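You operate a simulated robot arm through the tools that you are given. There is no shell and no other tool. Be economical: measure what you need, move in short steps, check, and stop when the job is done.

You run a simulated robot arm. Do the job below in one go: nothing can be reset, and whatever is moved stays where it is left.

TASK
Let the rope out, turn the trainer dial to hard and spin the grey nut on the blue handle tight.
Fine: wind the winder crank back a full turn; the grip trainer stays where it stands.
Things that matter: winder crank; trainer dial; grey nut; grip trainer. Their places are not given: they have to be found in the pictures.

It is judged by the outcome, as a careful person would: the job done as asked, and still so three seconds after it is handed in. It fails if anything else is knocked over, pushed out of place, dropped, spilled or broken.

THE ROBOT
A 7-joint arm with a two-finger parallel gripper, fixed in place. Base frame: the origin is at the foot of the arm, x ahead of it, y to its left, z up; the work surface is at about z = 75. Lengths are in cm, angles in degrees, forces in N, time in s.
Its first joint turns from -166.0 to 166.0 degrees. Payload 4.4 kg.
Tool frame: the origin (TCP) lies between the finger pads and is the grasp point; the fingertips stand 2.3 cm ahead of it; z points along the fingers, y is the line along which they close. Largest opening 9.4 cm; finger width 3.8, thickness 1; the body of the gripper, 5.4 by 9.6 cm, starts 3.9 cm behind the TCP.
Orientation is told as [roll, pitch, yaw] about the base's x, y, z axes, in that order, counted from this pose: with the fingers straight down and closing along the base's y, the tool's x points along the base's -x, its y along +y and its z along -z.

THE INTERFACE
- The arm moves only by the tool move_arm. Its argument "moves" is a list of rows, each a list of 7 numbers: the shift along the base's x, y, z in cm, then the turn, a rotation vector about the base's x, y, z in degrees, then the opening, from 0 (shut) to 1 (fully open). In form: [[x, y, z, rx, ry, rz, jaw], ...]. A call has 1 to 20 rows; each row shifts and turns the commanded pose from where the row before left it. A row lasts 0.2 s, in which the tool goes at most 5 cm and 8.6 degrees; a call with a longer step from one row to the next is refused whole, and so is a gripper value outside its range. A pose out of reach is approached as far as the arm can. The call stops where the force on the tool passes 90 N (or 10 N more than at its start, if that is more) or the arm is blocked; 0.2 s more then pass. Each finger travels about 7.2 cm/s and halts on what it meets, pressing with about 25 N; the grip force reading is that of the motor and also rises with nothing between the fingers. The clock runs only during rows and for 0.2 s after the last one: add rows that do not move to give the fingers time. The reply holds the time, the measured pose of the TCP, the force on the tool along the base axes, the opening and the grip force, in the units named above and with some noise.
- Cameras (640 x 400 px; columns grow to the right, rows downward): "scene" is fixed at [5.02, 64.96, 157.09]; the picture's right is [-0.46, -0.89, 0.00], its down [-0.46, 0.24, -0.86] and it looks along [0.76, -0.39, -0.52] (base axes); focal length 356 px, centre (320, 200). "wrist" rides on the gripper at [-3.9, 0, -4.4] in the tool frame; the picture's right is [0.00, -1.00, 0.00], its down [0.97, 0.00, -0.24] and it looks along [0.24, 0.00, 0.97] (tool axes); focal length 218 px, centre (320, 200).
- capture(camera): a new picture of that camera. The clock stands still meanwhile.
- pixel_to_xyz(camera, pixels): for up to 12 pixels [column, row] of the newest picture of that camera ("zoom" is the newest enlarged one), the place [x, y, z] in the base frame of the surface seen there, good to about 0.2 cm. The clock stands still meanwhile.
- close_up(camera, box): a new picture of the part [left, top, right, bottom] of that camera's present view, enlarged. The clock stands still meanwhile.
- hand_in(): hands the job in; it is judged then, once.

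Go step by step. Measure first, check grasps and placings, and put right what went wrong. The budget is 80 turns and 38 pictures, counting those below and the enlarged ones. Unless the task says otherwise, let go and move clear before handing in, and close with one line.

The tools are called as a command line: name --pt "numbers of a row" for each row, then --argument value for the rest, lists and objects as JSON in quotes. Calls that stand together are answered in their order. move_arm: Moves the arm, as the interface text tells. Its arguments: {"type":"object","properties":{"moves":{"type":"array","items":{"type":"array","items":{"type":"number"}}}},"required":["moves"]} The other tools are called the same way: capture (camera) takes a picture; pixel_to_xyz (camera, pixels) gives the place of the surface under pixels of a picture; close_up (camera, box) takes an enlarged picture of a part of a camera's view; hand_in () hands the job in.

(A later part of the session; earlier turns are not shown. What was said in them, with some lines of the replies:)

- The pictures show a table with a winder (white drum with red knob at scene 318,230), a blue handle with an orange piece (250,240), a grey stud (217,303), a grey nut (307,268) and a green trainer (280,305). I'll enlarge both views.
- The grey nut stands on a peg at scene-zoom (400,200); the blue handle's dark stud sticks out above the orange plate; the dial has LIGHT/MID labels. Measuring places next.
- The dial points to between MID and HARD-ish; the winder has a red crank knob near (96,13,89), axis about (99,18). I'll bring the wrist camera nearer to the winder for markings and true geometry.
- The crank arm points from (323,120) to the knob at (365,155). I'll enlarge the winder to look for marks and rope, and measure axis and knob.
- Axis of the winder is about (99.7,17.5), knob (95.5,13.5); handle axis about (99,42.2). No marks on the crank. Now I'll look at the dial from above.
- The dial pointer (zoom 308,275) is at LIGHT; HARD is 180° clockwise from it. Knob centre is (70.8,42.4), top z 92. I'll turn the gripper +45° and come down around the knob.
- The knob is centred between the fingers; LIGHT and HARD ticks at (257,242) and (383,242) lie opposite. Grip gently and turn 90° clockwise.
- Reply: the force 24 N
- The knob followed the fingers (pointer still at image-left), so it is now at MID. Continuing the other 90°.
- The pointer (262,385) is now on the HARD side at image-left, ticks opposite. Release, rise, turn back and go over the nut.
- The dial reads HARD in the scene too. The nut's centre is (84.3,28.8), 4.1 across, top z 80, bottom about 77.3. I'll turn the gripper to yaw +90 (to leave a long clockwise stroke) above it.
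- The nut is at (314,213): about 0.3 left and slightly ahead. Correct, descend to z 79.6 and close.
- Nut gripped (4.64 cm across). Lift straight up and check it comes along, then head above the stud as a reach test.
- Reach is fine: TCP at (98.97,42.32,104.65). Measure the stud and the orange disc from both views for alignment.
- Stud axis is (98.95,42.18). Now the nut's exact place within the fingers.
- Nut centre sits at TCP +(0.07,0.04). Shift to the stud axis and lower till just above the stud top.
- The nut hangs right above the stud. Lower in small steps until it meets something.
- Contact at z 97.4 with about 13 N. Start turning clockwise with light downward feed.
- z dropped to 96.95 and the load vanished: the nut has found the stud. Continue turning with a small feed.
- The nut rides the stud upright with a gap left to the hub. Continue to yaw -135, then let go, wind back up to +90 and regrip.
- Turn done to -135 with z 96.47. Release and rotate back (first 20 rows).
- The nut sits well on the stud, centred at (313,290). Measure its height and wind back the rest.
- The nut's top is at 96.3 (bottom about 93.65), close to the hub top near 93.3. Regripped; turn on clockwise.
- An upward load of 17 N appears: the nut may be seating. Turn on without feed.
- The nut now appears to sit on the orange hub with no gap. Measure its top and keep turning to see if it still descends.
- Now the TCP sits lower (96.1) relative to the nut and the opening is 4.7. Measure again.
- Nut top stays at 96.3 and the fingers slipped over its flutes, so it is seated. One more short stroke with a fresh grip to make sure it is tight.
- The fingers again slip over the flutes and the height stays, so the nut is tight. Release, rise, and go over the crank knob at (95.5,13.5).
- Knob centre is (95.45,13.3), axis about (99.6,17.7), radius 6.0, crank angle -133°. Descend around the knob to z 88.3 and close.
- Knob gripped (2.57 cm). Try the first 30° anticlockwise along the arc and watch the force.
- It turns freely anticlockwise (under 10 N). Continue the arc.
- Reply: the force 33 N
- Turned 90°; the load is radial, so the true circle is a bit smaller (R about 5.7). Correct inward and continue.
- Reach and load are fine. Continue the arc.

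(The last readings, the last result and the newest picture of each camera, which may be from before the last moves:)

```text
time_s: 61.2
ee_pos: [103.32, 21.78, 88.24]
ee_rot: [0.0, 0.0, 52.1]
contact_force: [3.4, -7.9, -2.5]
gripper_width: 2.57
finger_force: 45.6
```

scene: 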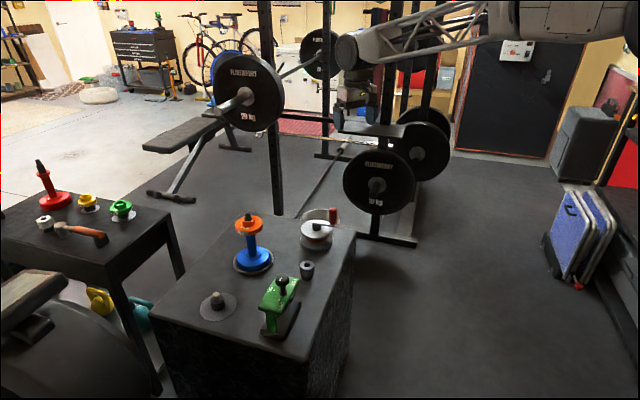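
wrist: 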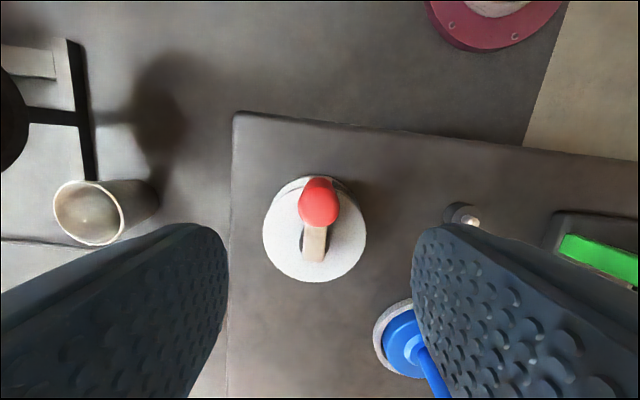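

Half a turn done: (103.3,21.8) is diametrically opposite the start. Release, turn the wrist back, and regrip here.

move_arm --pt "0 0 0 0 0 0 0.55" --pt "0 0 0 0 0 0 0.55" --pt "0 0 0 0 0 -8.4 0.55" --pt "0 0 0 0 0 -8.4 0.55" --pt "0 0 0 0 0 -8.4 0.55" --pt "0 0 0 0 0 -8.4 0.55" --pt "0 0 0 0 0 -8.4 0.55" --pt "0 0 0 0 0 -8.4 0.55" --pt "0 0 0 0 0 -8.4 0.55" --pt "0 0 0 0 0 -8.4 0.55" --pt "0 0 0 0 0 -8.4 0.55" --pt "0 0 0 0 0 -8.4 0.55" --pt "0 0 0 0 0 -8.4 0.55" --pt "0 0 0 0 0 -8.4 0.55" --pt "0 0 0 0 0 -8.4 0.55" --pt "0 0 0 0 0 -8.4 0.55" --pt "0 0 0 0 0 -8.4 0.55" --pt "0 0 0 0 0 -8.4 0.55" --pt "0 0 0 0 0 -8.4 0.55" --pt "0 0 0 0 0 0 0.55"

capture --camera "wrist"

```text
time_s: 65.4
ee_pos: [103.4, 21.96, 88.23]
ee_rot: [0.0, 0.0, -90.9]
contact_force: [0.2, -0.7, 0.4]
gripper_width: 5.17
finger_force: 0.0
```

```text
4 pictures are left
```

wrist: 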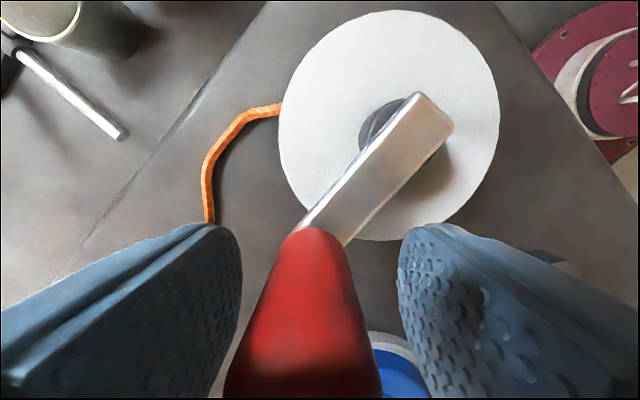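

Orange rope is paying out at (240,120), so anticlockwise is the right way. Regrip and continue the second half.

move_arm --pt "0.1 0 0 0 0 0 0.3" --pt "0 0 0 0 0 0 0.2" --pt "0 0 0 0 0 0 0.2" --pt "-0.578 0.472 0 0 0 7.5 0.2" --pt "-0.634 0.392 0 0 0 7.5 0.2" --pt "-0.68 0.306 0 0 0 7.5 0.2" --pt "-0.713 0.215 0 0 0 7.5 0.2" --pt "-0.736 0.12 0 0 0 7.5 0.2" --pt "-0.745 0.023 0 0 0 7.5 0.2" --pt "-0.742 -0.074 0 0 0 7.5 0.2" --pt "-0.726 -0.171 0 0 0 7.5 0.2"

```text
time_s: 67.8
ee_pos: [97.97, 23.12, 88.2]
ee_rot: [0.1, 0.0, -30.7]
contact_force: [8.6, -24.2, 12.2]
gripper_width: 2.57
finger_force: 45.4
```

Load moderate (24 N); nudge slightly outward and continue.

move_arm --pt "-0.72 -0.18 0 0 0 7.5 0.2" --pt "-0.68 -0.3 0 0 0 7.5 0.2" --pt "-0.62 -0.41 0 0 0 7.5 0.2" --pt "-0.55 -0.5 0 0 0 7.5 0.2" --pt "-0.472 -0.578 0 0 0 7.5 0.2" --pt "-0.392 -0.634 0 0 0 7.5 0.2" --pt "-0.306 -0.68 0 0 0 7.5 0.2" --pt "-0.215 -0.713 0 0 0 7.5 0.2"

```text
time_s: 69.6
ee_pos: [93.87, 19.32, 88.15]
ee_rot: [0.0, 0.1, 29.3]
contact_force: [5.8, -3.7, 2.0]
gripper_width: 2.58
finger_force: 45.0
```

Crank now at about 163°; 64° remain. Finish the arc to the starting spot, just past it.

move_arm --pt "-0.12 -0.736 0 0 0 7.5 0.2" --pt "-0.023 -0.745 0 0 0 7.5 0.2" --pt "0.074 -0.742 0 0 0 7.5 0.2" --pt "0.171 -0.726 0 0 0 7.5 0.2" --pt "0.264 -0.697 0 0 0 7.5 0.2" --pt "0.353 -0.657 0 0 0 7.5 0.2" --pt "0.435 -0.604 0 0 0 7.5 0.2" --pt "0.511 -0.543 0 0 0 7.5 0.2" --pt "0.4 -0.35 0 0 0 0 0.2" --pt "0 0 0 0 0 0 0.2"

```text
time_s: 71.6
ee_pos: [95.48, 13.7, 88.1]
ee_rot: [0.4, 0.0, 89.4]
contact_force: [-44.8, 0.9, 18.4]
gripper_width: 2.57
finger_force: 44.7
stopped in row 9: the force on the tool passed its limit (the readings are from after the stop); the commanded pose is now the measured one
```

The crank is back within a couple of degrees of its start and the load rose, perhaps at a stop. Release, rise and look.

move_arm --pt "0 0 0 0 0 0 0.6" --pt "0 0 0 0 0 0 0.6" --pt "0 0 0 0 0 0 0.6" --pt "0 0 3 0 0 0 0.6" --pt "0 0 4 0 0 0 0.6" --pt "0 0 3.5 0 0 0 0.6" --pt "0 0 0 0 0 0 0.6"

capture --camera "wrist"

```text
time_s: 73.2
ee_pos: [95.74, 13.59, 98.56]
ee_rot: [0.3, 0.0, 89.4]
contact_force: [-0.2, -0.2, 0.0]
gripper_width: 5.67
finger_force: 0.1
```

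```text
3 pictures are left
```

wrist: 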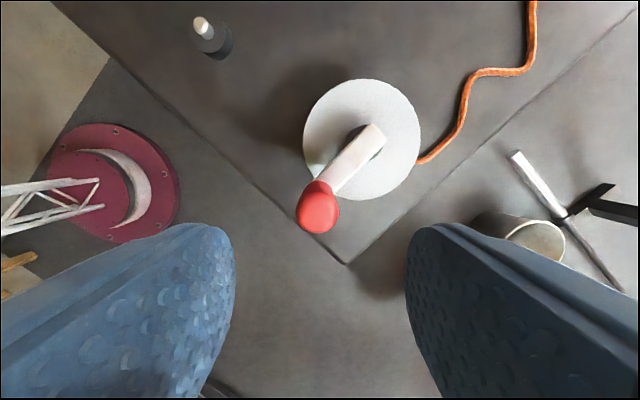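

pixel_to_xyz --camera "wrist" --pixels '[[317, 212], [302, 212], [335, 212], [317, 195], [317, 230], [380, 132], [372, 128]]'

```text
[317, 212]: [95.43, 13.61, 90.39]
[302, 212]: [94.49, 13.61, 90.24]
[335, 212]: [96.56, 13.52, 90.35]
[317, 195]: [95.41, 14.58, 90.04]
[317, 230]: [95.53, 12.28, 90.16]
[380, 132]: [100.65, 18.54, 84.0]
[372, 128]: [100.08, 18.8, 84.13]
```

The knob is at (95.5,13.45), within about 1–2° of its start, i.e. practically a full turn; rope lies out across the table. A small further nudge to be sure the turn is complete.

move_arm --pt "-0.2 -0.1 -3.5 0 0 0 0.6" --pt "0 0 -4 0 0 0 0.6" --pt "0 0 -2.9 0 0 0 0.6" --pt "0 0 0 0 0 0 0.35" --pt "0 0 0 0 0 0 0.25" --pt "0 0 0 0 0 0 0.25" --pt "0.2 -0.2 0 0 0 2 0.25" --pt "0.15 -0.13 0 0 0 2 0.25" --pt "0 0 0 0 0 0 0.25"

```text
time_s: 75.2
ee_pos: [95.62, 13.36, 88.07]
ee_rot: [0.3, 0.0, 93.4]
contact_force: [-79.4, 23.7, 23.3]
gripper_width: 2.58
finger_force: 45.3
```

Strong reaction against further turning (-79, +24 N): the crank is at its end of travel. Release and rise clear, then check everything.

move_arm --pt "-0.2 0.15 0 0 0 0 0.3" --pt "0 0 0 0 0 0 0.6" --pt "0 0 0 0 0 0 0.6" --pt "0 0 3 0 0 0 0.6" --pt "0 0 4 0 0 0 0.6" --pt "0 0 4 0 0 0 0.6" --pt "-3 0 4 0 0 0 0.6" --pt "-4 0 2 0 0 0 0.8" --pt "0 0 0 0 0 0 0.8"

close_up --camera "scene" --box '[180, 190, 370, 350]'

```text
time_s: 77.2
ee_pos: [88.5, 13.5, 105.05]
ee_rot: [0.4, 0.0, 93.4]
contact_force: [-0.9, 0.3, 0.1]
gripper_width: 7.52
finger_force: 0.1
```

```text
2.50 times, centred on (275, 270) of scene
```

zoom: 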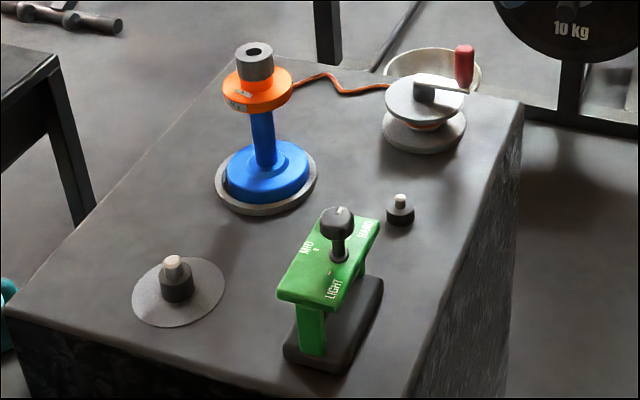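

Everything stands in place: rope out, dial toward HARD, nut on the orange hub. One last close look at the nut and its seat.

close_up --camera "scene" --box '[235, 195, 285, 235]'

close_up --camera "scene" --box '[255, 265, 310, 345]'

```text
10.00 times, centred on (260, 215) of scene
```

zoom: 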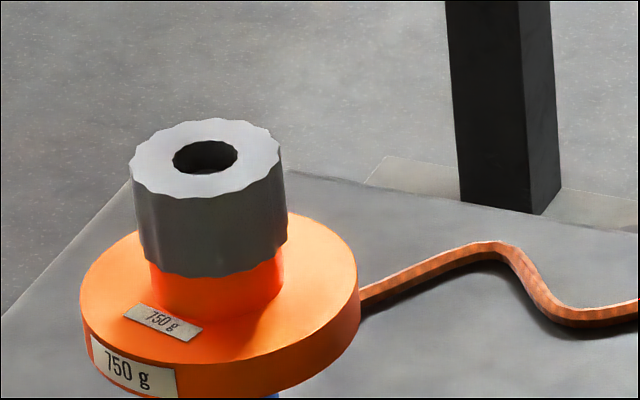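

```text
5.00 times, centred on (282, 305) of scene
```

zoom: 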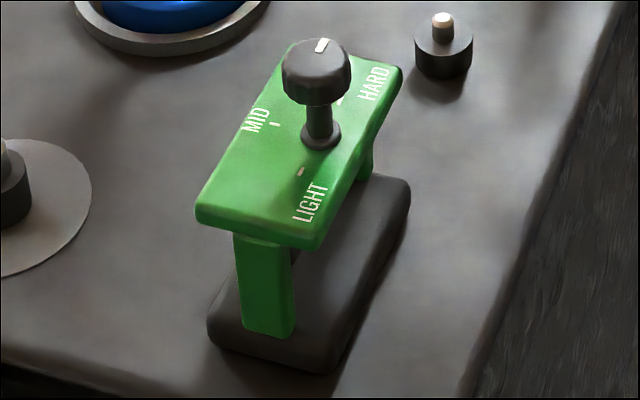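

The close-ups show the nut flush on the hub, the dial pointer at HARD (322,46) and the trainer where it stood; the arm is clear. Handing in.

hand_in

```text
The job is handed in.
```

The job is handed in: the crank went back a full turn to its stop and the rope is out. The dial is on HARD with the grip trainer where it stood, and the grey nut is seated tight on the blue handle.
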